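You operate a simulated robot arm through the tools that you are given. There is no shell and no other tool.

Carry out the task below with a simulated robot arm. There is one attempt and no reset: what you move stays moved.

TASK
Lower the smoker's hood, brush the soot off its top, raise it again.
Fine: use the black brush and put it back on the steel tub's bars before the hood goes up. Set down upright: brush. What is to be rubbed or washed off counts as gone when no trace of it is left.
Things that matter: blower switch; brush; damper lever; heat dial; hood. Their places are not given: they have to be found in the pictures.

The check looks at the end state, three seconds after you hand in, the way a careful person would. Anything else that was tipped, shoved, dropped, spilled or broken makes it a failure.

THE ROBOT
A 7-joint arm with a two-finger parallel gripper, fixed in place. Base frame: the origin is on the floor under the middle of its stand, x ahead of it, y to its left, z up. Units: m, rad, N and s.
It reaches about 1.372 m from its shoulder. Its first joint turns from -2.601 to 2.601 rad. Payload 3.43 kg.
Tool frame: the origin (TCP) lies between the finger pads and is the grasp point; the fingertips stand 0.03 m ahead of it; z points along the fingers, y is the line along which they close. Largest opening 0.094 m; finger width 0.028, thickness 0.01; the body of the gripper, 0.05 by 0.096 m, starts 0.055 m behind the TCP.
Orientation is that of the tool frame in the base frame, as [roll, pitch, yaw] about the fixed x, y, z axes, in that order (R = Rz(yaw) Ry(pitch) Rx(roll)). With the fingers straight down and closing along the base's y, the tool's x points along the base's -x, its y along +y and its z along -z.

THE INTERFACE
- The arm moves only by the tool move_arm. Its argument "motion" is one flat list of numbers, 7 for each row, row after row: the shift along the tool's x, y, z in units of 250 mm (1.0 is 250 mm), then the turn, a rotation vector about the tool's x, y, z in units of 180 degrees (1.0 is 180 degrees), then the gripper command, from -1 (shut) to 1 (fully open), values between in proportion. In form: [x, y, z, rx, ry, rz, jaw, x, y, z, rx, ry, rz, jaw, ...]. A call has 1 to 20 rows; each row is the pose to reach, as a shift and turn from the pose commanded when the call began, along the tool's axes at that moment. A call with a number of a shift or a turn outside -1 to 1 is refused whole. A row lasts 0.2 s, in which the tool goes at most 0.05 m and 0.15 rad; a call with a longer step from one row to the next is refused whole, and so is a gripper value outside its range. Where a pose cannot be reached the arm comes as near as it can. A force on the tool above 90 N (or 10 N above the force at the start of the call, whichever is more), or a blocked arm, ends the call early, and 0.2 s more pass. The fingers move at their own pace (about 0.045 m/s each) and stop on an object; they squeeze with about 21 N. The grip force told is the motor's: it shows also when the fingers shut on nothing. Time passes only in rows, and 0.2 s behind the last, so rows that repeat a pose let the fingers close. It gives the time, the measured TCP pose, the force on the tool (base axes), the opening and the grip force at its end, in the units of the frame above (readings bear some noise), with the torque about the TCP (base axes, N m) and any sound that the robot's microphone picked up.
- Cameras (640 x 400 px; columns grow to the right, rows downward): "scene" is fixed at [0.4009, -0.499, 1.4862]; the picture's right is [1.00, -0.04, 0.00], its down [-0.01, -0.33, -0.94] and it looks along [0.04, 0.94, -0.33] (base axes); focal length 357 px, centre (320, 200). "wrist" rides on the gripper at [0.076, 0.014, -0.102] in the tool frame; the picture's right is [-0.18, 0.98, 0.00], its down [-0.75, -0.14, -0.64] and it looks along [-0.63, -0.12, 0.77] (tool axes); focal length 243 px, centre (320, 200).
- capture(camera): a new picture of that camera. It takes no simulated time.
- locate(camera, pixels): for up to 12 pixels [column, row] of the newest picture of that camera ("zoom" is the newest enlarged one), the place [x, y, z] in the base frame of the surface seen there, good to about 0.003 m. It takes no simulated time.
- enlarge(camera, box): a new picture of the part [left, top, right, bottom] of that camera's present view, enlarged. It takes no simulated time.
- close_job(): hands the job in; it is judged then, once.

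Open the gripper and draw the arm clear of the work before you hand the job in, unless the task says otherwise.

The tools are called as a command line: name --argument value ..., lists and objects as JSON in quotes. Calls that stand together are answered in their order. move_arm: Moves the arm, as the interface text tells. Its arguments: {"type":"object","properties":{"motion":{"type":"array"}},"required":["motion"]} The other tools are called the same way: capture (camera) takes a picture; locate (camera, pixels) gives the place of the surface under pixels of a picture; enlarge (camera, box) takes an enlarged picture of a part of a camera's view; close_job () hands the job in.

At the start:

```text
time: 0.0
tcp_pos: [0.794, 0.5865, 1.2377]
tcp_rot: [-3.141, 0.001, 3.141]
contact_force: [-0.6, -0.1, 0.5]
ft_torque: [-0.01, -0.01, -0.01]
opening: 0.0941
grasp_force: 0.2
```

scene: 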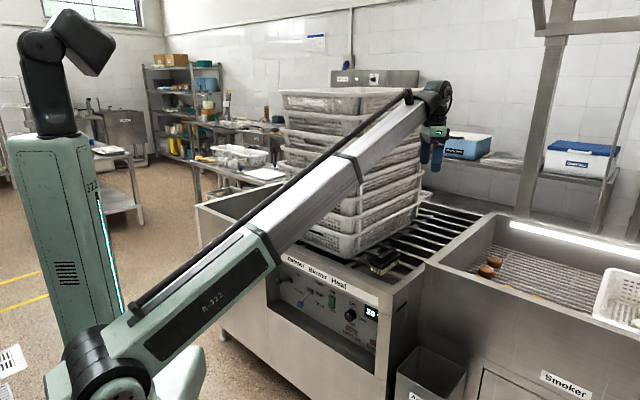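
wrist: 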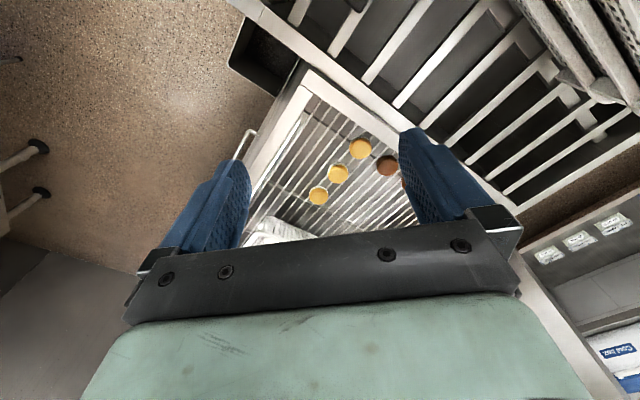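

The scene shows a steel tub with bars on the left (crates on it, control panel on its front) and the smoker on the right (label at about (566,385)). I'll take enlarged views to find the hood, the brush and the controls.

enlarge --camera "scene" --box '[400, 150, 640, 300]'

enlarge --camera "scene" --box '[250, 230, 490, 380]'

enlarge --camera "scene" --box '[400, 0, 640, 150]'

enlarge --camera "scene" --box '[400, 250, 640, 400]'

```text
2.67 times, centred on (520, 225) of scene
```

zoom: 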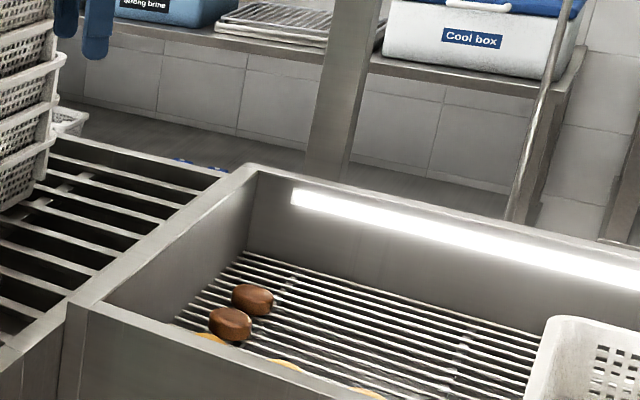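

```text
2.67 times, centred on (370, 305) of scene
```

zoom: 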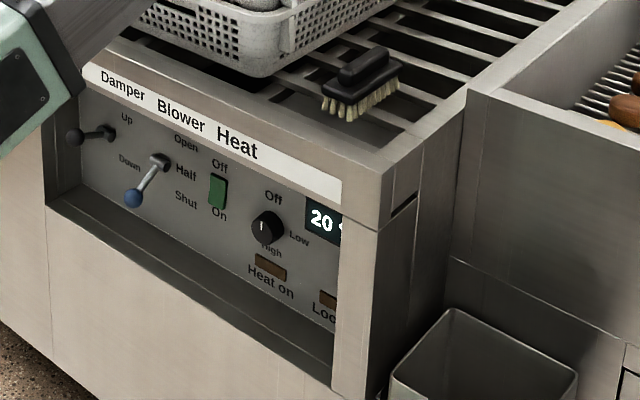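

```text
2.67 times, centred on (520, 75) of scene
```

zoom: 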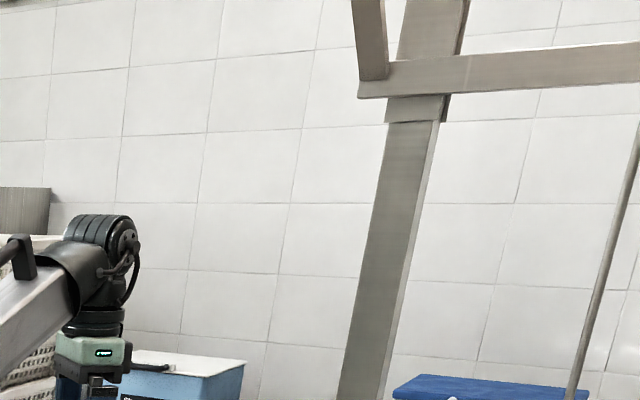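

```text
2.67 times, centred on (520, 325) of scene
```

zoom: 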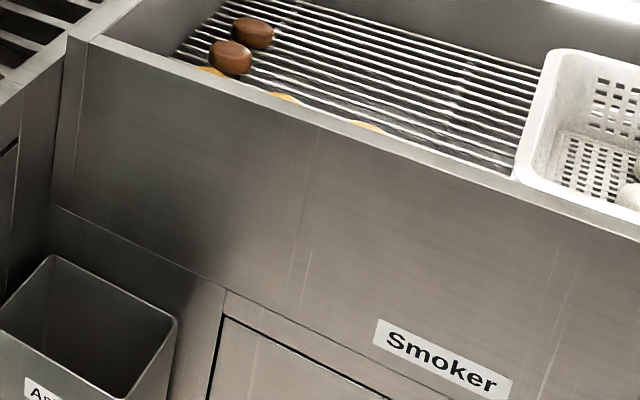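

The panel at (330,300) has an Up/Down black lever, a blue-knobbed damper lever, a green blower switch and a heat dial, and the brush stands at (383,262). I'll zoom in more on these and locate the points.

enlarge --camera "scene" --box '[265, 250, 393, 330]'

enlarge --camera "scene" --box '[340, 235, 436, 295]'

enlarge --camera "scene" --box '[512, 0, 640, 80]'

enlarge --camera "scene" --box '[310, 60, 450, 147]'

enlarge --camera "wrist" --box '[200, 0, 640, 275]'

```text
5.00 times, centred on (329, 290) of scene
```

zoom: 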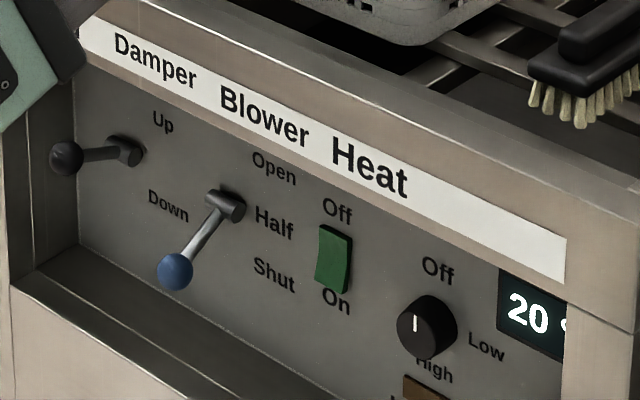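

```text
6.67 times, centred on (388, 265) of scene
```

zoom: 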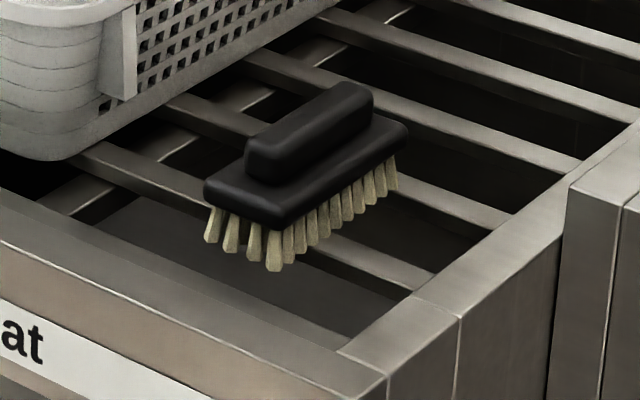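

```text
5.00 times, centred on (576, 40) of scene
```

zoom: 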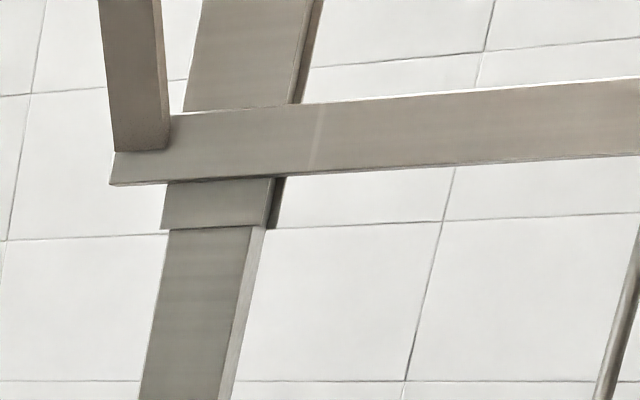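

```text
4.57 times, centred on (380, 104) of scene
```

zoom: 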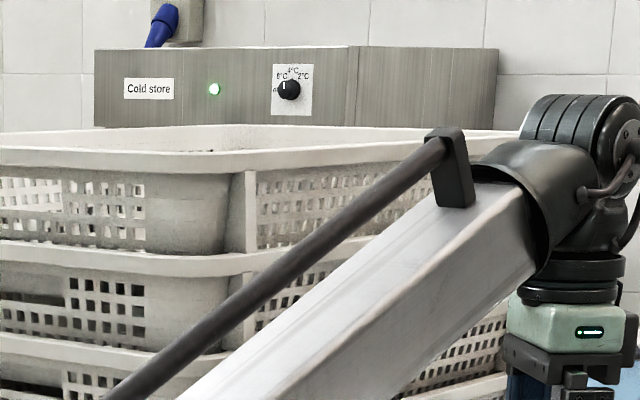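

```text
1.45 times, centred on (420, 138) of wrist
```

zoom: 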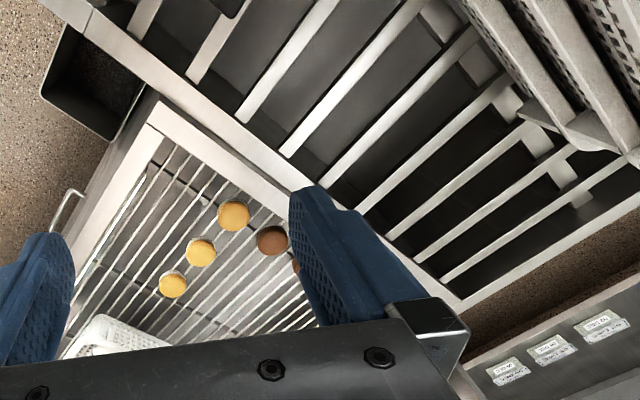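

I'll locate the main points of the panel, the brush and the hood's lower frame in the scene picture.

capture --camera "scene"

locate --camera "scene" --pixels '[[278, 281], [290, 280], [300, 304], [310, 291], [332, 300], [332, 308], [350, 315], [384, 255], [371, 263], [400, 255], [535, 36], [635, 18]]'

locate --camera "scene" --pixels '[[550, 70], [540, 15], [430, 262], [494, 214], [500, 258], [560, 298], [490, 270], [385, 285], [420, 262], [440, 205], [380, 275], [600, 20]]'

```text
taken
```

scene: 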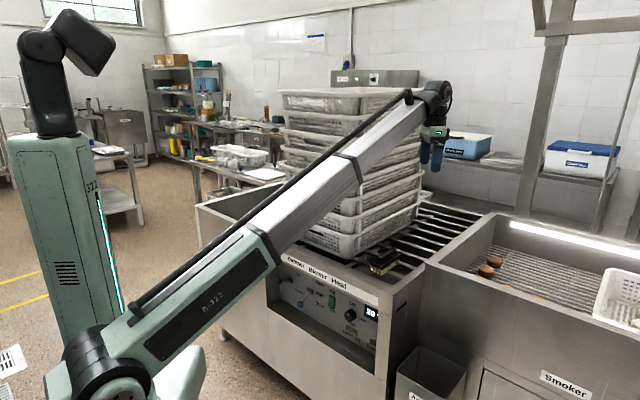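

```text
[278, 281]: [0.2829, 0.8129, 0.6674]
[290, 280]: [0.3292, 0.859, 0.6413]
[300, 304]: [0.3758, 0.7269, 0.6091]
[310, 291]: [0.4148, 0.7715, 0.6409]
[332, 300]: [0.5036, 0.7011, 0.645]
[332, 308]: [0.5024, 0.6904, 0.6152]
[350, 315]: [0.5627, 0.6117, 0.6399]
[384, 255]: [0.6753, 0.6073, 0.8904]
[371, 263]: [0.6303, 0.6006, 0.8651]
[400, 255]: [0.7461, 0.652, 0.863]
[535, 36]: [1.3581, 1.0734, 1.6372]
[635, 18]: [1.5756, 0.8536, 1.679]
```

```text
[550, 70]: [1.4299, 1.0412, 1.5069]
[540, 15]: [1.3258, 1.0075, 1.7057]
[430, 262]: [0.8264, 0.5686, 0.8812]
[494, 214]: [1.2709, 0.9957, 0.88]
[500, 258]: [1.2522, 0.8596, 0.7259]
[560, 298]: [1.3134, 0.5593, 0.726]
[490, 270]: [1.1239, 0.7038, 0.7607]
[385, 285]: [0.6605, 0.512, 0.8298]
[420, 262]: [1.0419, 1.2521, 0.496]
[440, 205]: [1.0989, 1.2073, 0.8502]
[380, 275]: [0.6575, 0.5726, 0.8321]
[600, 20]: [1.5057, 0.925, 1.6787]
```

The stations are turned about 45° in the base frame, and the hood frame hangs at about z 1.65 at (1.36,1.07). I'll tilt the gripper up by about 45° on the spot so that the wrist camera looks toward the hood.

move_arm --motion '[0, 0, 0, 0, -0.045, 0, 1, 0, 0, 0, 0, -0.09, 0, 1, 0, 0, 0, 0, -0.135, 0, 1, 0, 0, 0, 0, -0.18, 0, 1, 0, 0, 0, 0, -0.225, 0, 1, 0, 0, 0, 0, -0.27, 0, 1, 0, 0, 0, 0, -0.3, 0, 1]'

capture --camera "wrist"

capture --camera "scene"

```text
time: 1.6
tcp_pos: [0.7951, 0.5858, 1.2379]
tcp_rot: [3.141, 0.944, 3.14]
contact_force: [0.0, 0.0, 0.0]
ft_torque: [-0.01, 0.03, 0.02]
opening: 0.0939
grasp_force: 0.0
```

```text
taken
```

wrist: 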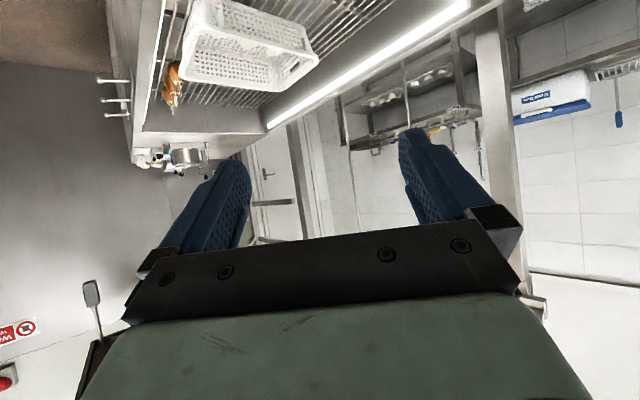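

```text
taken
```

scene: 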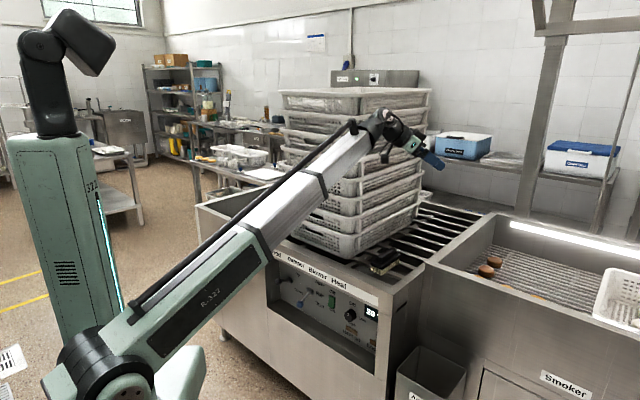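

The view now passes over the smoker to the far wall with the gripper hiding the upper part of the room (picture is upside down). I'll tilt further by about 30° to bring the raised hood into the free half of the picture.

move_arm --motion '[0, 0, 0, 0, -0.045, 0, 1, 0, 0, 0, 0, -0.09, 0, 1, 0, 0, 0, 0, -0.135, 0, 1, 0, 0, 0, 0, -0.18, 0, 1]'

capture --camera "wrist"

```text
time: 2.6
tcp_pos: [0.7953, 0.5863, 1.2374]
tcp_rot: [-3.13, 1.508, -3.132]
contact_force: [-0.6, -1.1, 0.6]
ft_torque: [-0.01, 0.01, 0.03]
opening: 0.094
grasp_force: 0.1
```

```text
taken
```

wrist: 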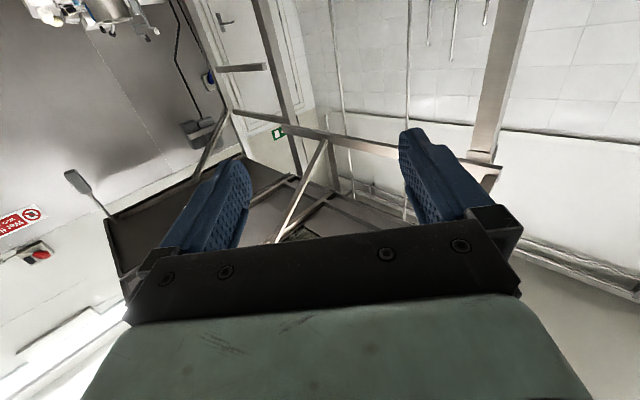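

The hood's underside is now in view between columns 110 and 500; I'll enlarge it, especially the left corner with the stick at (85,190).

enlarge --camera "wrist" --box '[0, 60, 320, 260]'

enlarge --camera "wrist" --box '[180, 60, 520, 272]'

locate --camera "wrist" --pixels '[[73, 180], [100, 208], [110, 218], [118, 260], [150, 200], [230, 112], [300, 135], [490, 165], [325, 145], [285, 230], [240, 66], [200, 190]]'

```text
2.00 times, centred on (160, 160) of wrist
```

zoom: 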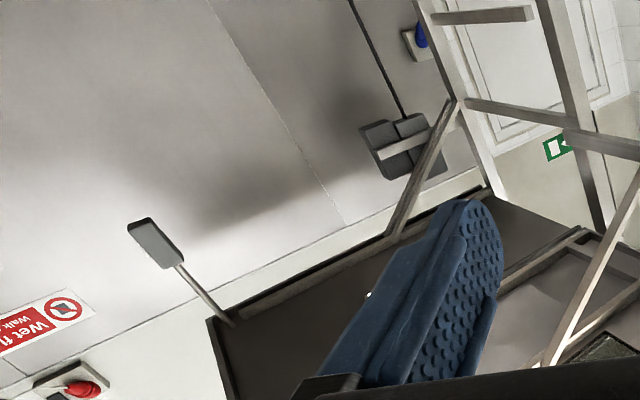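

```text
1.88 times, centred on (350, 166) of wrist
```

zoom: 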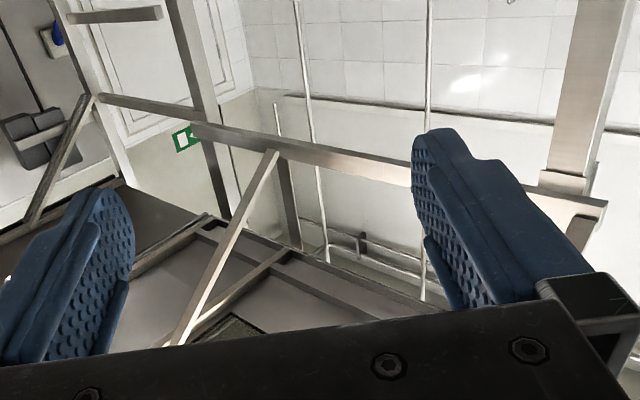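

```text
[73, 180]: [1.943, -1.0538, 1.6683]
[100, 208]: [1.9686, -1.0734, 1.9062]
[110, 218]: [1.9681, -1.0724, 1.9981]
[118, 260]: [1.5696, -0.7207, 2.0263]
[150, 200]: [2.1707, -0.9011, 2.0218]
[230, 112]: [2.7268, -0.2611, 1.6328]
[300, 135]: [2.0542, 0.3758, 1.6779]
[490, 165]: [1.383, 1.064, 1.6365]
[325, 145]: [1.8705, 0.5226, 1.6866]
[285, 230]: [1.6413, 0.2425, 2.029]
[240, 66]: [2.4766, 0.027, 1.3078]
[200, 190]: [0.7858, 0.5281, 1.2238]
```

The located points show a long hood rim at z≈1.64–1.69 at the back and a panel at z≈2.03; I need a clearer view. I'll draw the arm back and up by about 0.2/0.25/0.25 m (away from the crates), then turn to the right.

move_arm --motion '[-0.1, -0.1, -0.08, 0, 0, 0, 1, -0.2, -0.2, -0.16, 0, 0, 0, 1, -0.3, -0.3, -0.24, 0, 0, 0, 1, -0.4, -0.4, -0.32, 0, 0, 0, 1, -0.5, -0.5, -0.4, 0, 0, 0, 1, -0.6, -0.6, -0.48, 0.04, 0, 0, 1, -0.7, -0.7, -0.56, 0.08, 0, 0, 1, -0.8, -0.8, -0.64, 0.12, 0, 0, 1, -0.9, -0.9, -0.72, 0.16, 0, 0, 1, -1.0, -1.0, -0.8, 0.2, 0, 0, 1]'

capture --camera "wrist"

capture --camera "scene"

```text
time: 4.8
tcp_pos: [0.6098, 0.3377, 1.4993]
tcp_rot: [-2.509, 1.507, 3.142]
contact_force: [0.6, -0.2, 0.2]
ft_torque: [0.0, 0.01, -0.02]
opening: 0.0939
grasp_force: 0.1
```

```text
taken
```

wrist: 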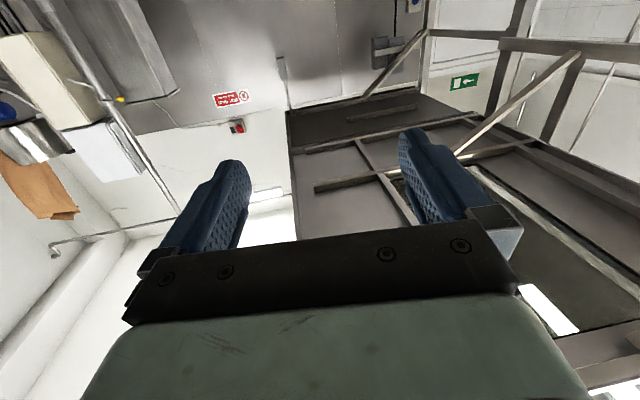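

```text
taken
```

scene: 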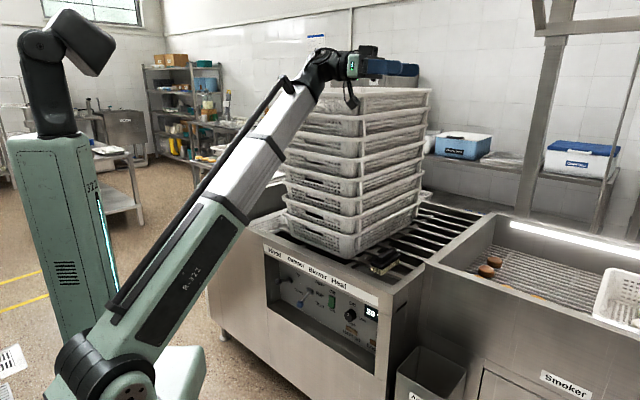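

The panel label now shows "Hood" before "Damper", so the black Up/Down lever works the hood. I'll zoom on the panel and locate hood points in the wrist view.

enlarge --camera "scene" --box '[260, 240, 388, 320]'

enlarge --camera "scene" --box '[300, 280, 396, 340]'

enlarge --camera "wrist" --box '[270, 0, 640, 231]'

locate --camera "wrist" --pixels '[[292, 150], [287, 115], [400, 98], [425, 35], [320, 185], [300, 220], [350, 200], [530, 95], [540, 250], [600, 230], [640, 250], [510, 170]]'

```text
5.00 times, centred on (324, 280) of scene
```

zoom: 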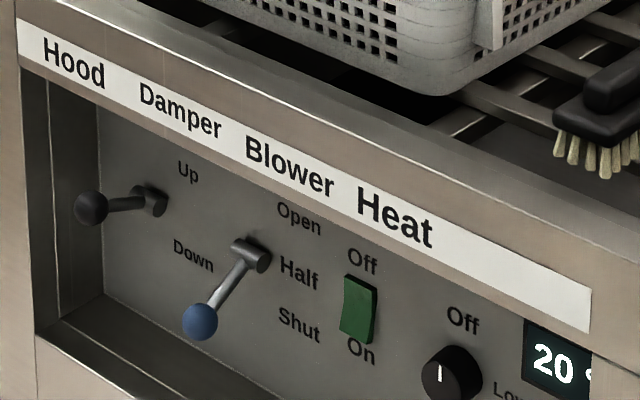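

```text
6.67 times, centred on (348, 310) of scene
```

zoom: 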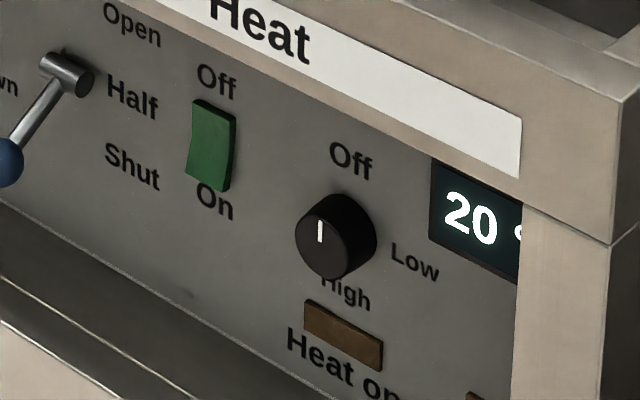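

```text
1.73 times, centred on (455, 116) of wrist
```

zoom: 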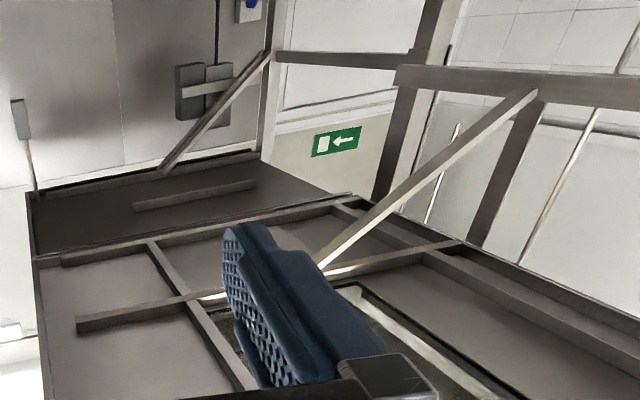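

```text
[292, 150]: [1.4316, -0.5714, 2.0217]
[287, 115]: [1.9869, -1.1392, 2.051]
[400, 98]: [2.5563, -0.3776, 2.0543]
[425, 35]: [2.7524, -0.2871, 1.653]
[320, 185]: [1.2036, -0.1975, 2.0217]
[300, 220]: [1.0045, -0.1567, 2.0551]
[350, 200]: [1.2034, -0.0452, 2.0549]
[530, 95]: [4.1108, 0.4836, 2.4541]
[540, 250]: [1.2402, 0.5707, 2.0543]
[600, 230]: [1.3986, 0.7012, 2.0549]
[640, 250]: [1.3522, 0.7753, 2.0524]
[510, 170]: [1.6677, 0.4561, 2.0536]
```

The lever states read: Hood lever at Up, damper blue lever near Shut, blower rocker and heat dial to be checked. I'll locate points on the label strip, panel plane, knobs and tub edges to get the geometry.

locate --camera "scene" --pixels '[[267, 251], [375, 303], [265, 247], [286, 272], [345, 299], [297, 310], [282, 309], [376, 325], [267, 300], [264, 243], [384, 293], [420, 275]]'

locate --camera "scene" --pixels '[[278, 282], [283, 281], [290, 280], [300, 304], [304, 299], [311, 291], [331, 297], [331, 306], [352, 314], [371, 318], [353, 327], [348, 311]]'

locate --camera "scene" --pixels '[[290, 95], [340, 100], [425, 92], [420, 130], [300, 240], [345, 255], [400, 240], [415, 210], [390, 265], [378, 252], [395, 262], [375, 270]]'

```text
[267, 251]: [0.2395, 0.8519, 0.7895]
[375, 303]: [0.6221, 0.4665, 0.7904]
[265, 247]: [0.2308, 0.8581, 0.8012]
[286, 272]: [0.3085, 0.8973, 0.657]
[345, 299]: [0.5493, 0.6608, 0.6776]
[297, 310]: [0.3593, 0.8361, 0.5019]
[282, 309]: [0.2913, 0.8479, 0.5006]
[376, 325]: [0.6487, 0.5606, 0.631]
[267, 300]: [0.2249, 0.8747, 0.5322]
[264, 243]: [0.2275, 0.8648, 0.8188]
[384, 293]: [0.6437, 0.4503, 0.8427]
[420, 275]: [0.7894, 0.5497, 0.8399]
```

```text
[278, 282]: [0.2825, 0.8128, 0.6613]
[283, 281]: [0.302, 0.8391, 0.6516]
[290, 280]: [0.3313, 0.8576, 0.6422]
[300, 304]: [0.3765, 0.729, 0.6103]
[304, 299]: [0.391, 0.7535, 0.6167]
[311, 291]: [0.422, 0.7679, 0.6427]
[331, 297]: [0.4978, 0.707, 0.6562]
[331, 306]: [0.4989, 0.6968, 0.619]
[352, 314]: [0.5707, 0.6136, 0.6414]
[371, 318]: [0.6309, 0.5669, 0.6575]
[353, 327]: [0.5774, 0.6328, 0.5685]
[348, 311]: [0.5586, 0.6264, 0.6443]
```

```text
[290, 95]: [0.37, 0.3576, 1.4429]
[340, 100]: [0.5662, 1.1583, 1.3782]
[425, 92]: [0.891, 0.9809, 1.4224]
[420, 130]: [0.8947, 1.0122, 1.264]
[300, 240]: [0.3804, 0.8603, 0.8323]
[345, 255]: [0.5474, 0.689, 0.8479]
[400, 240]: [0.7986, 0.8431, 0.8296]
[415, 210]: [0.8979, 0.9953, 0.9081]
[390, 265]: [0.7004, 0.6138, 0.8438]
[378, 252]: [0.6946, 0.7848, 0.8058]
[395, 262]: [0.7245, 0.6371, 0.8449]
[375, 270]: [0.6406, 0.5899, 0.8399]
```

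Geometry so far (station frame at 45°): strip plane at d≈0.77, panel recessed at d≈0.855, hood knob at (0.283,0.813,0.664). I'll swing the tool to face the panel while drawing back toward the robot.

move_arm --motion '[0.0718, -0.0195, -0.0833, -0.0375, 0, 0, 1, 0.1437, -0.039, -0.1667, -0.075, 0, 0, 1, 0.2155, -0.0585, -0.25, -0.1125, 0, 0, 1, 0.2873, -0.078, -0.3333, -0.15, 0, 0, 1, 0.3592, -0.0975, -0.4167, -0.1875, 0, 0, 1, 0.431, -0.117, -0.5, -0.225, 0, 0, 1, 0.5028, -0.1365, -0.5833, -0.2625, 0, 0, 1, 0.5747, -0.156, -0.6667, -0.3, 0, 0, 1, 0.6465, -0.1755, -0.75, -0.3375, 0, 0, 1, 0.7183, -0.195, -0.8333, -0.375, 0, 0, 1, 0.7902, -0.2145, -0.9167, -0.4125, 0, 0, 1, 0.862, -0.234, -1.0, -0.45, 0, 0, 1]'

capture --camera "scene"

capture --camera "wrist"

```text
time: 7.4
tcp_pos: [0.3811, 0.4661, 1.3333]
tcp_rot: [2.367, 1.508, -3.132]
contact_force: [0.7, 0.6, 0.5]
ft_torque: [0.01, -0.01, -0.03]
opening: 0.0941
grasp_force: 0.0
out of reach, approached as far as the arm can: row 10, 11, 12
```

```text
taken
```

scene: 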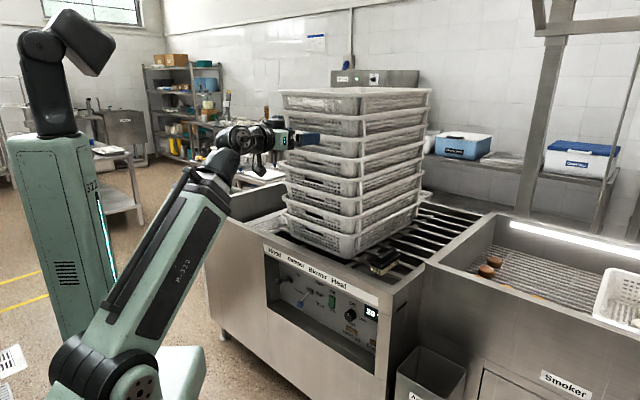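

```text
taken
```

wrist: 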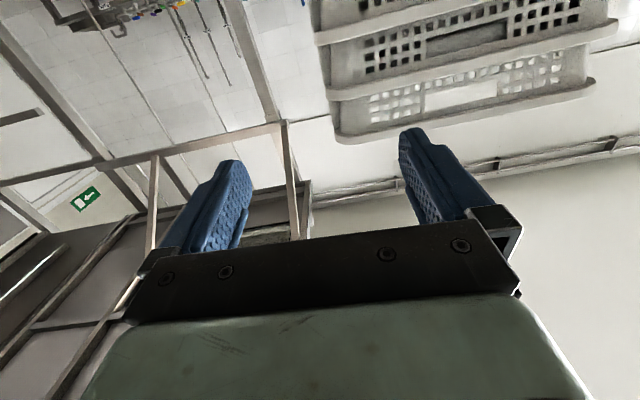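

The arm is telescopic and has a minimum length near the shoulder. I'll go left and down in front of the panel at about d=0.62, tilting the tool down 36°.

move_arm --motion '[0.099, 0.0936, 0.0264, 0, 0.02, 0, 1, 0.198, 0.1872, 0.0528, 0, 0.04, 0, 1, 0.297, 0.2808, 0.0792, 0, 0.06, 0, 1, 0.396, 0.3744, 0.1056, 0, 0.08, 0, 1, 0.495, 0.468, 0.132, 0, 0.1, 0, 1, 0.594, 0.5616, 0.1584, 0, 0.12, 0, 1, 0.693, 0.6552, 0.1848, 0, 0.14, 0, 1, 0.792, 0.7488, 0.2112, 0, 0.16, 0, 1, 0.891, 0.8424, 0.2376, 0, 0.18, 0, 1, 0.99, 0.936, 0.264, 0, 0.2, 0, 1]'

capture --camera "scene"

capture --camera "wrist"

```text
time: 9.6
tcp_pos: [0.2432, 0.6815, 1.0944]
tcp_rot: [3.07, 0.894, -2.413]
contact_force: [1.0, 0.6, 0.0]
ft_torque: [0.03, 0.0, 0.0]
opening: 0.0939
grasp_force: 0.0
```

```text
taken
```

scene: 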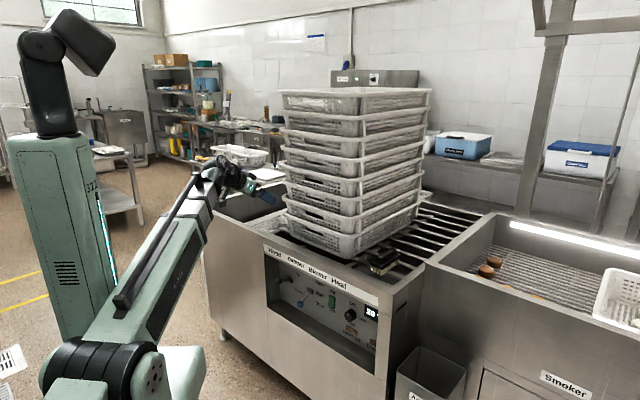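

```text
taken
```

wrist: 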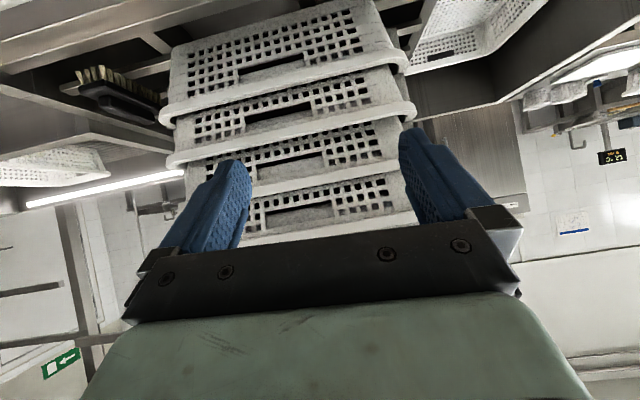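

The commanded pose is at (0.243,0.68,1.094); I'll go straight down about 0.25 m so that the panel comes into the upper half of the wrist picture.

move_arm --motion '[0.124, -0.005, 0.074, 0, 0, 0, 1, 0.248, -0.01, 0.148, 0, 0, 0, 1, 0.372, -0.015, 0.222, 0, 0, 0, 1, 0.495, -0.02, 0.296, 0, 0, 0, 1, 0.619, -0.025, 0.37, 0, 0, 0, 1, 0.743, -0.03, 0.444, 0, 0, 0, 1, 0.867, -0.036, 0.518, 0, 0, 0, 1]'

capture --camera "wrist"

capture --camera "scene"

```text
time: 11.2
tcp_pos: [0.2189, 0.6581, 0.8454]
tcp_rot: [3.069, 0.895, -2.415]
contact_force: [-0.1, 0.5, 0.8]
ft_torque: [0.04, 0.0, 0.02]
opening: 0.0939
grasp_force: 0.2
```

```text
taken
```

wrist: 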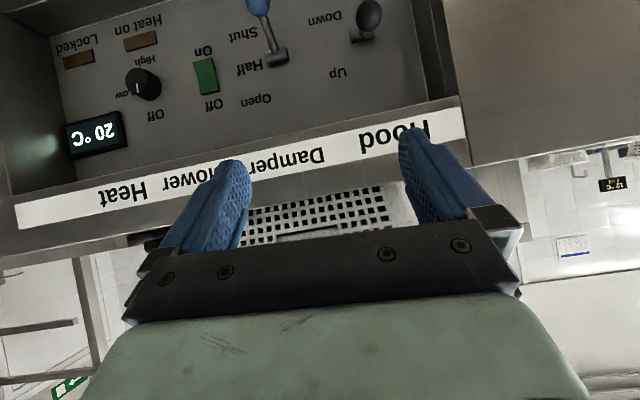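

```text
taken
```

scene: 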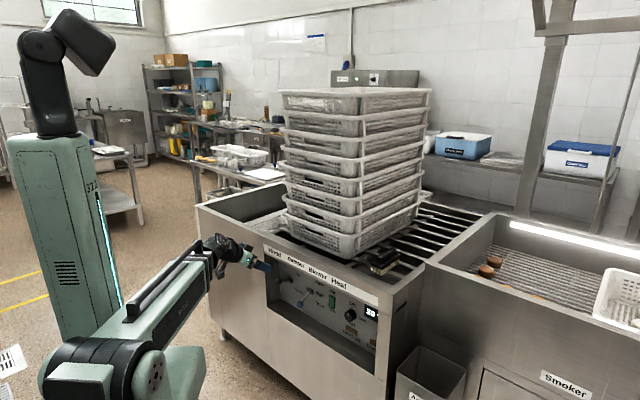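

The panel is visible upside down in the wrist view with lamps "Heat on" and "Locked" at (140,40) and (78,58). I'll enlarge it to read the states.

enlarge --camera "wrist" --box '[40, 0, 280, 150]'

enlarge --camera "wrist" --box '[200, 0, 440, 150]'

locate --camera "wrist" --pixels '[[369, 12], [362, 35], [258, 4], [275, 55], [205, 62], [208, 90], [143, 84], [78, 58], [140, 41], [330, 72], [322, 18], [420, 60]]'

```text
2.67 times, centred on (160, 75) of wrist
```

zoom: 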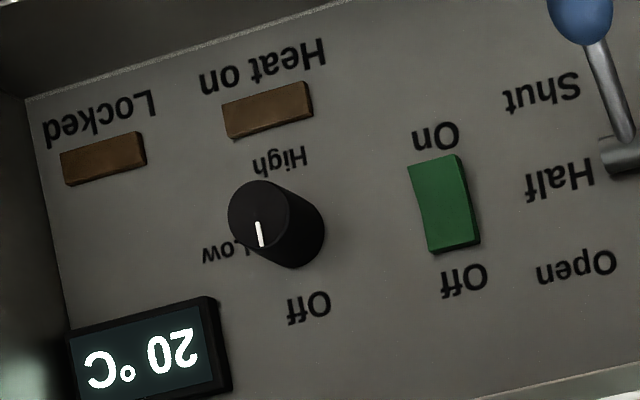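

```text
2.67 times, centred on (320, 75) of wrist
```

zoom: 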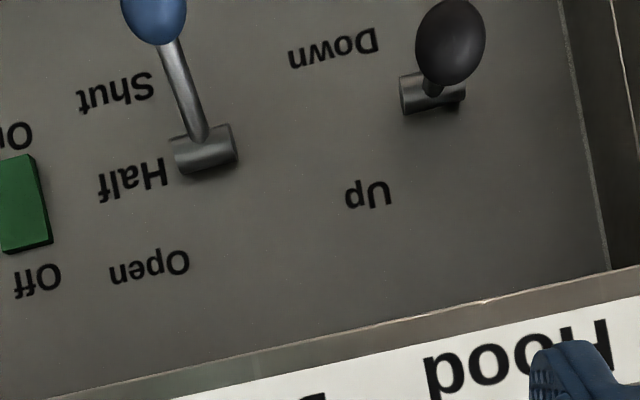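

```text
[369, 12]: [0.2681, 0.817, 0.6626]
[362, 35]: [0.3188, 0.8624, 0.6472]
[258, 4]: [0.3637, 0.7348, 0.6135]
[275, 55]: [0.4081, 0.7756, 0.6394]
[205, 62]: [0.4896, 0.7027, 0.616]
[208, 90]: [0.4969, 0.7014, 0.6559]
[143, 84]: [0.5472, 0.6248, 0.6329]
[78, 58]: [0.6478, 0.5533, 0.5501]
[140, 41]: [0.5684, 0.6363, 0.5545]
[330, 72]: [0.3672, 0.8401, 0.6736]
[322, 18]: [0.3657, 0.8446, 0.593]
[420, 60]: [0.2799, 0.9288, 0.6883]
```

All indicator lamps are dark, heat dial Off, blower Off (lower half of the rocker stands out), damper at Shut, hood lever at Up. I'll bring the open gripper to a pre-grasp about 9 cm in front of the black hood knob at roughly (0.279,0.827,0.654), tilting to about 20° below horizontal.

move_arm --motion '[0.0533, 0.0467, 0.1085, 0.0012, -0.0173, -0.0016, 1, 0.1067, 0.0933, 0.217, 0.0023, -0.0347, -0.0032, 1, 0.16, 0.14, 0.3255, 0.0035, -0.052, -0.0048, 1, 0.2133, 0.1867, 0.434, 0.0046, -0.0693, -0.0063, 1, 0.2667, 0.2333, 0.5425, 0.0058, -0.0867, -0.0079, 1, 0.32, 0.28, 0.651, 0.0069, -0.104, -0.0095, 1]'

capture --camera "wrist"

capture --camera "scene"

```text
time: 12.6
tcp_pos: [0.2199, 0.7665, 0.681]
tcp_rot: [3.117, 1.225, -2.384]
contact_force: [0.7, -0.4, -0.4]
ft_torque: [0.01, -0.01, -0.01]
opening: 0.0939
grasp_force: 0.1
```

```text
taken
```

wrist: 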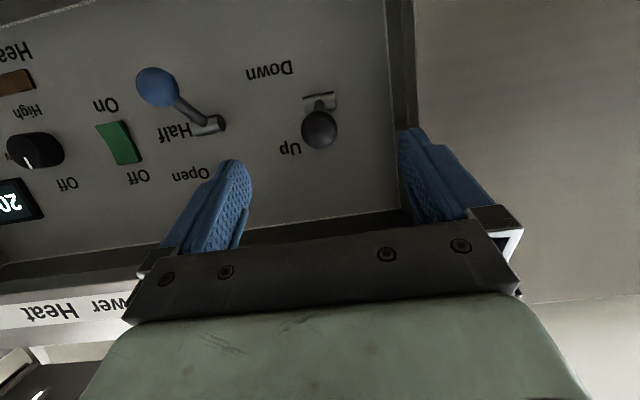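

```text
taken
```

scene: 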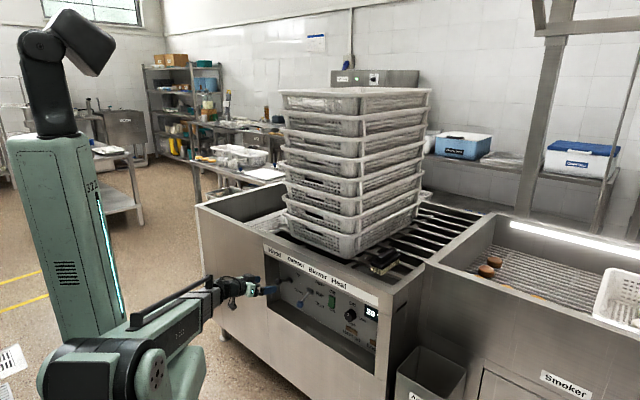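

The knob is at (319,130) in the wrist picture, with the recess's left wall close to the right finger. I'll locate the knob and pivot to refine before closing partway and going in.

enlarge --camera "wrist" --box '[240, 60, 432, 180]'

locate --camera "wrist" --pixels '[[319, 130], [319, 100], [304, 131], [334, 131], [397, 60], [395, 150], [270, 70], [290, 147], [212, 124], [158, 88]]'

```text
3.33 times, centred on (336, 120) of wrist
```

zoom: 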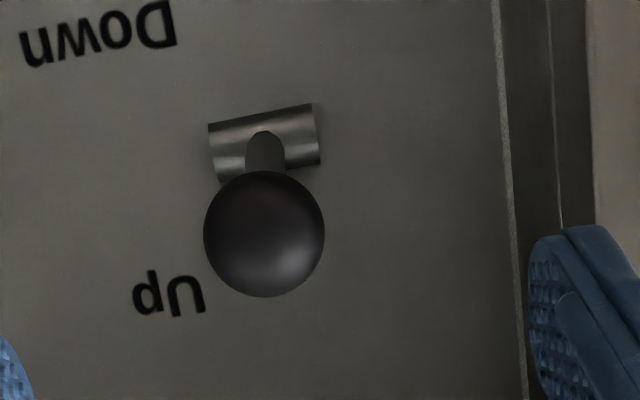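

```text
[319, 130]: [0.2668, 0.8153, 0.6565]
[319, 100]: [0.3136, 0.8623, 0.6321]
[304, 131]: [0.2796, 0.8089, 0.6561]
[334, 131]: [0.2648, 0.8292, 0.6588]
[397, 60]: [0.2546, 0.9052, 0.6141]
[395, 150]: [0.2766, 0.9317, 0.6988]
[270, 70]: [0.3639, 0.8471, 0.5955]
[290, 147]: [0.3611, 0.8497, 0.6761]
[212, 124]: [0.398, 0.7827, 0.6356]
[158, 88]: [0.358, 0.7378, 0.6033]
```

Refined knob centre is about (0.279,0.826,0.657), radius 16 mm, pivot z≈0.632, so it points up about 22°. I'll close partway to 55 mm, move 87 mm forward over the knob and grip it.

move_arm --motion '[0, 0, 0, 0, 0, 0, 0.17, 0, 0, 0, 0, 0, 0, 0.17, -0.005, 0, 0.08, 0, 0, 0, 0.17, -0.011, 0, 0.17, 0, 0, 0, 0.17, -0.017, 0.001, 0.26, 0, 0, 0, 0.17, -0.023, 0.001, 0.347, 0, 0, 0, 0.17, -0.023, 0.001, 0.347, 0, 0, 0, 0.17, -0.023, 0.001, 0.347, 0, 0, 0, -1, -0.023, 0.001, 0.347, 0, 0, 0, -1, -0.023, 0.001, 0.347, 0, 0, 0, -1, -0.023, 0.001, 0.347, 0, 0, 0, -1]'

capture --camera "wrist"

```text
time: 15.0
tcp_pos: [0.2811, 0.8261, 0.6596]
tcp_rot: [3.118, 1.225, -2.383]
contact_force: [2.8, 0.1, -0.2]
ft_torque: [-0.01, -0.06, 0.0]
opening: 0.0296
grasp_force: 45.0
```

```text
taken
```

wrist: 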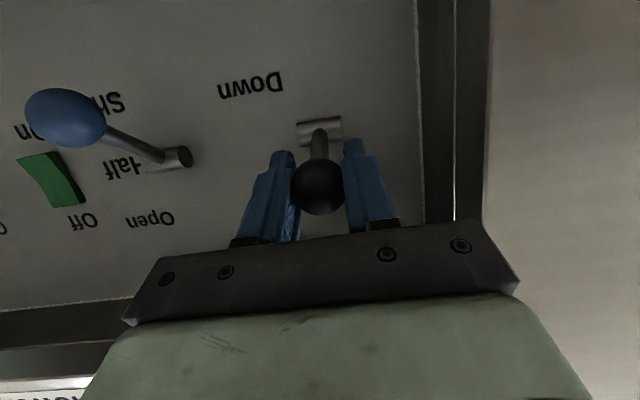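

The knob is gripped (opening 29.6 mm). I'll pull it down along its arc, first to about the horizontal, watching the force.

move_arm --motion '[0.02, 0, 0, 0, 0, 0, -1, 0.0396, 0, 0, 0, 0, 0, -1, 0.076, 0, 0.0045, 0, 0, 0, -1, 0.1116, 0, 0.0147, 0, 0, 0, -1]'

capture --camera "wrist"

```text
time: 16.0
tcp_pos: [0.2745, 0.8209, 0.6327]
tcp_rot: [3.119, 1.226, -2.385]
contact_force: [8.1, -11.0, 22.0]
ft_torque: [0.99, -1.14, 0.03]
opening: 0.0298
grasp_force: 44.6
```

```text
taken
```

wrist: 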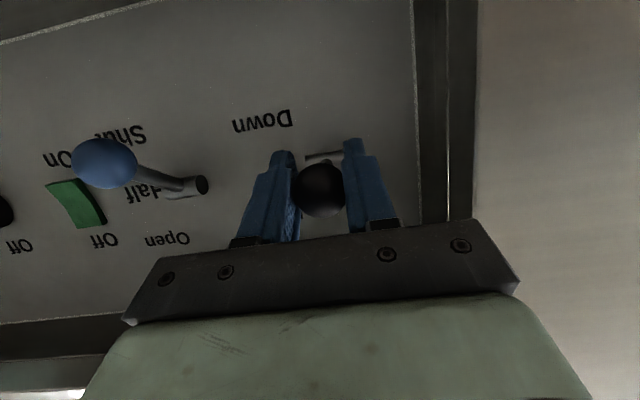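

The lever follows with about 22 N resistance. I'll carry on down along the arc to the Down position.

move_arm --motion '[0.0337, 0, 0.0147, 0, 0, 0, -1, 0.065, 0, 0.0344, 0, 0, 0, -1, 0.0954, 0, 0.0598, 0, 0, 0, -1]'

capture --camera "wrist"

capture --camera "scene"

```text
time: 16.8
tcp_pos: [0.2775, 0.8247, 0.6094]
tcp_rot: [3.123, 1.234, -2.382]
contact_force: [-0.9, -26.7, 56.4]
ft_torque: [0.34, -0.27, -0.19]
opening: 0.0301
grasp_force: 45.3
```

```text
taken
```

wrist: 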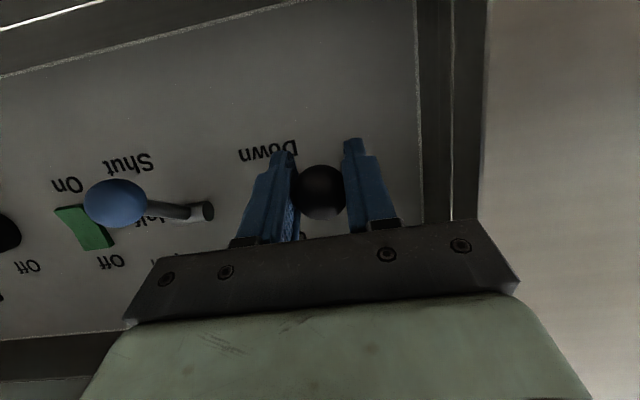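

```text
taken
```

scene: 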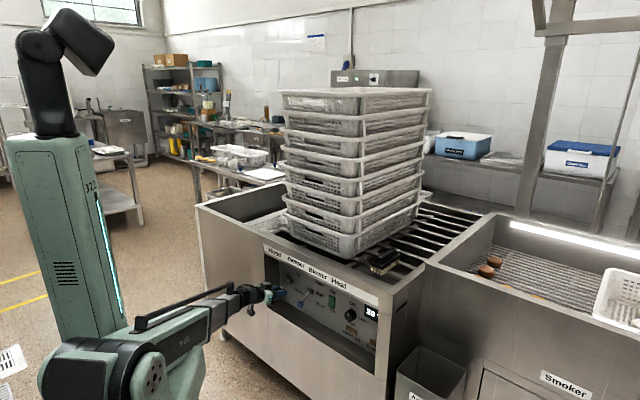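

The lever is at about z 0.609 with 56 N up-force, likely near its Down stop. I'll check the panel lamps and hood for any change.

enlarge --camera "scene" --box '[260, 270, 388, 350]'

enlarge --camera "scene" --box '[512, 0, 640, 80]'

```text
5.00 times, centred on (324, 310) of scene
```

zoom: 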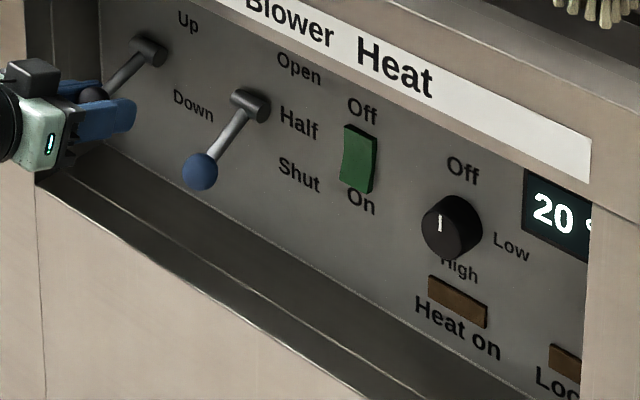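

```text
5.00 times, centred on (576, 40) of scene
```

zoom: 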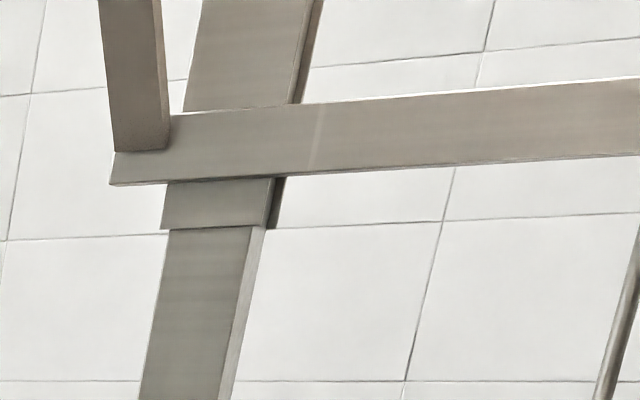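

The resistance jumped at z≈0.609, which mirrors the Up angle, so the lever seems at its stop. I'll ease off slightly, open the fingers and wait to see whether the hood moves.

move_arm --motion '[-0.02, 0, -0.005, 0, 0, 0, -1, -0.02, 0, -0.005, 0, 0, 0, 0.1, -0.02, 0, -0.005, 0, 0, 0, 0.1, -0.02, 0, -0.005, 0, 0, 0, 0.1, -0.02, 0, -0.005, 0, 0, 0, 0.1]'

capture --camera "wrist"

enlarge --camera "scene" --box '[512, 0, 640, 80]'

enlarge --camera "scene" --box '[260, 270, 388, 350]'

```text
time: 18.0
tcp_pos: [0.2794, 0.8261, 0.607]
tcp_rot: [3.118, 1.224, -2.383]
contact_force: [0.5, 0.4, 0.7]
ft_torque: [-0.01, 0.01, 0.01]
opening: 0.0518
grasp_force: 0.1
```

```text
taken
```

wrist: 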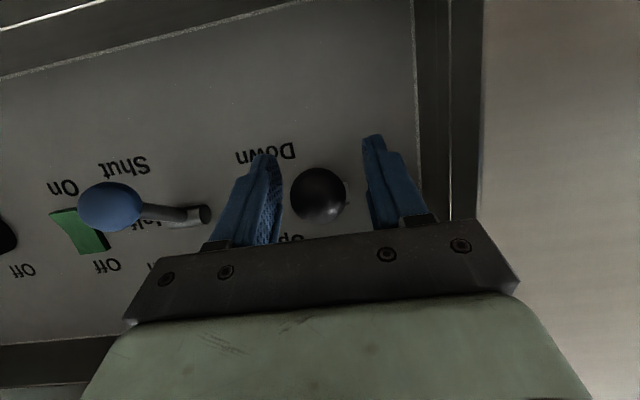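

```text
5.00 times, centred on (576, 40) of scene
```

zoom: 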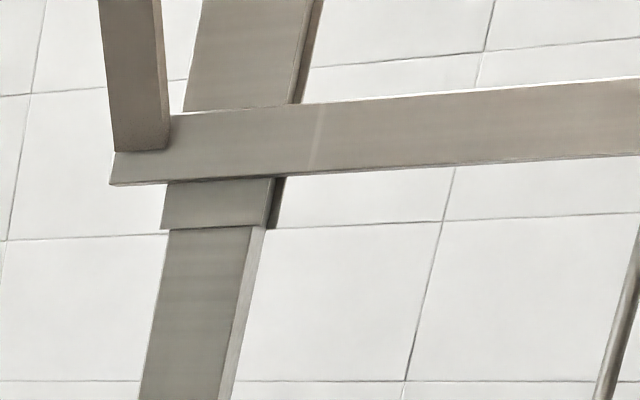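

```text
5.00 times, centred on (324, 310) of scene
```

zoom: 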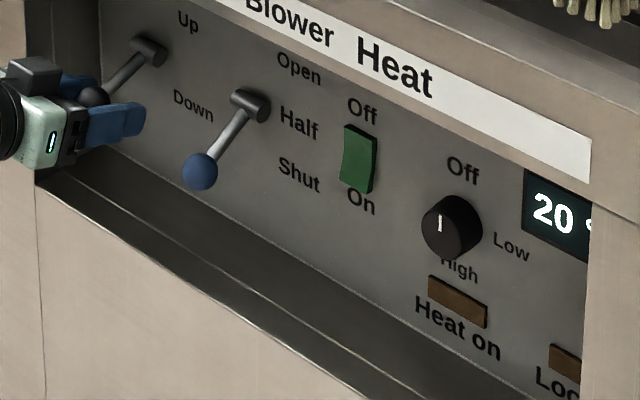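

The lever stays at Down and both lamps look dark, but the hood frame has not moved yet. I'll back the gripper out straight and let a couple of seconds pass, then check again.

move_arm --motion '[0, 0, -0.08, 0, 0, 0, 0.3, 0, 0, -0.17, 0, 0, 0, 0.3, 0, 0, -0.26, 0, 0, 0, 0.3, 0, 0, -0.35, 0, 0, 0, 0.3, 0, 0, -0.45, 0, 0, 0, 0.3, 0, 0, -0.45, 0, 0, 0, 0.3, 0, 0, -0.45, 0, 0, 0, 0.3, 0, 0, -0.45, 0, 0, 0, 0.3, 0, 0, -0.45, 0, 0, 0, 0.3, 0, 0, -0.45, 0, 0, 0, 0.3]'

capture --camera "wrist"

capture --camera "scene"

```text
time: 20.2
tcp_pos: [0.204, 0.7542, 0.6478]
tcp_rot: [3.118, 1.226, -2.384]
contact_force: [-0.2, 0.2, 0.0]
ft_torque: [-0.03, 0.02, -0.02]
opening: 0.0612
grasp_force: 0.1
```

```text
taken
```

wrist: 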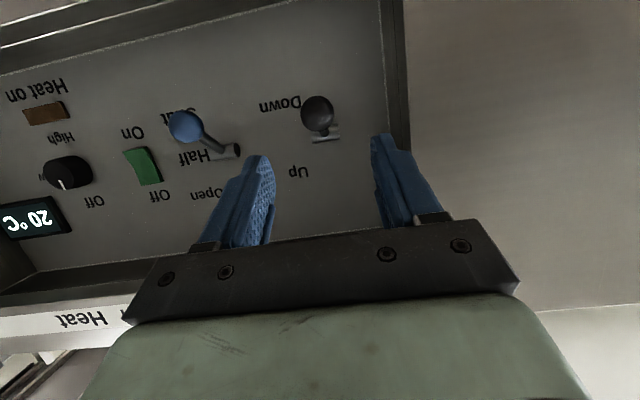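

```text
taken
```

scene: 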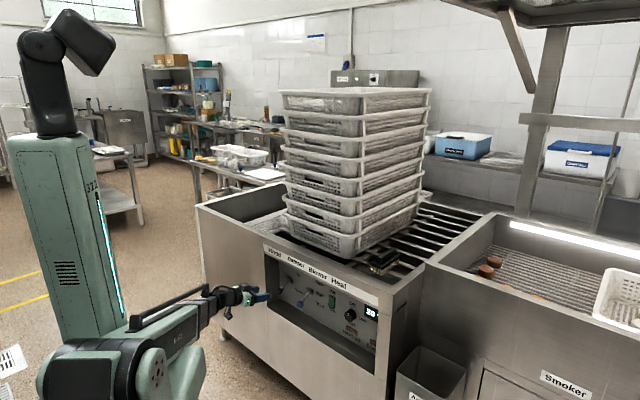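

The hood is now coming down (rim at about row 120, roof panel at the top right). I'll hold still and let it finish.

move_arm --motion '[0, 0, 0, 0, 0, 0, 0.3, 0, 0, 0, 0, 0, 0, 0.3, 0, 0, 0, 0, 0, 0, 0.3, 0, 0, 0, 0, 0, 0, 0.3, 0, 0, 0, 0, 0, 0, 0.3, 0, 0, 0, 0, 0, 0, 0.3, 0, 0, 0, 0, 0, 0, 0.3, 0, 0, 0, 0, 0, 0, 0.3, 0, 0, 0, 0, 0, 0, 0.3, 0, 0, 0, 0, 0, 0, 0.3]'

capture --camera "scene"

```text
time: 22.4
tcp_pos: [0.2041, 0.754, 0.6479]
tcp_rot: [3.119, 1.225, -2.384]
contact_force: [0.5, -0.2, -0.2]
ft_torque: [0.03, -0.01, 0.0]
opening: 0.0611
grasp_force: 0.0
```

```text
taken
```

scene: 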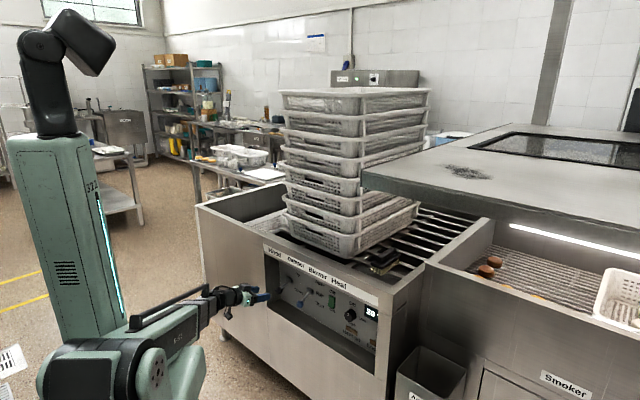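

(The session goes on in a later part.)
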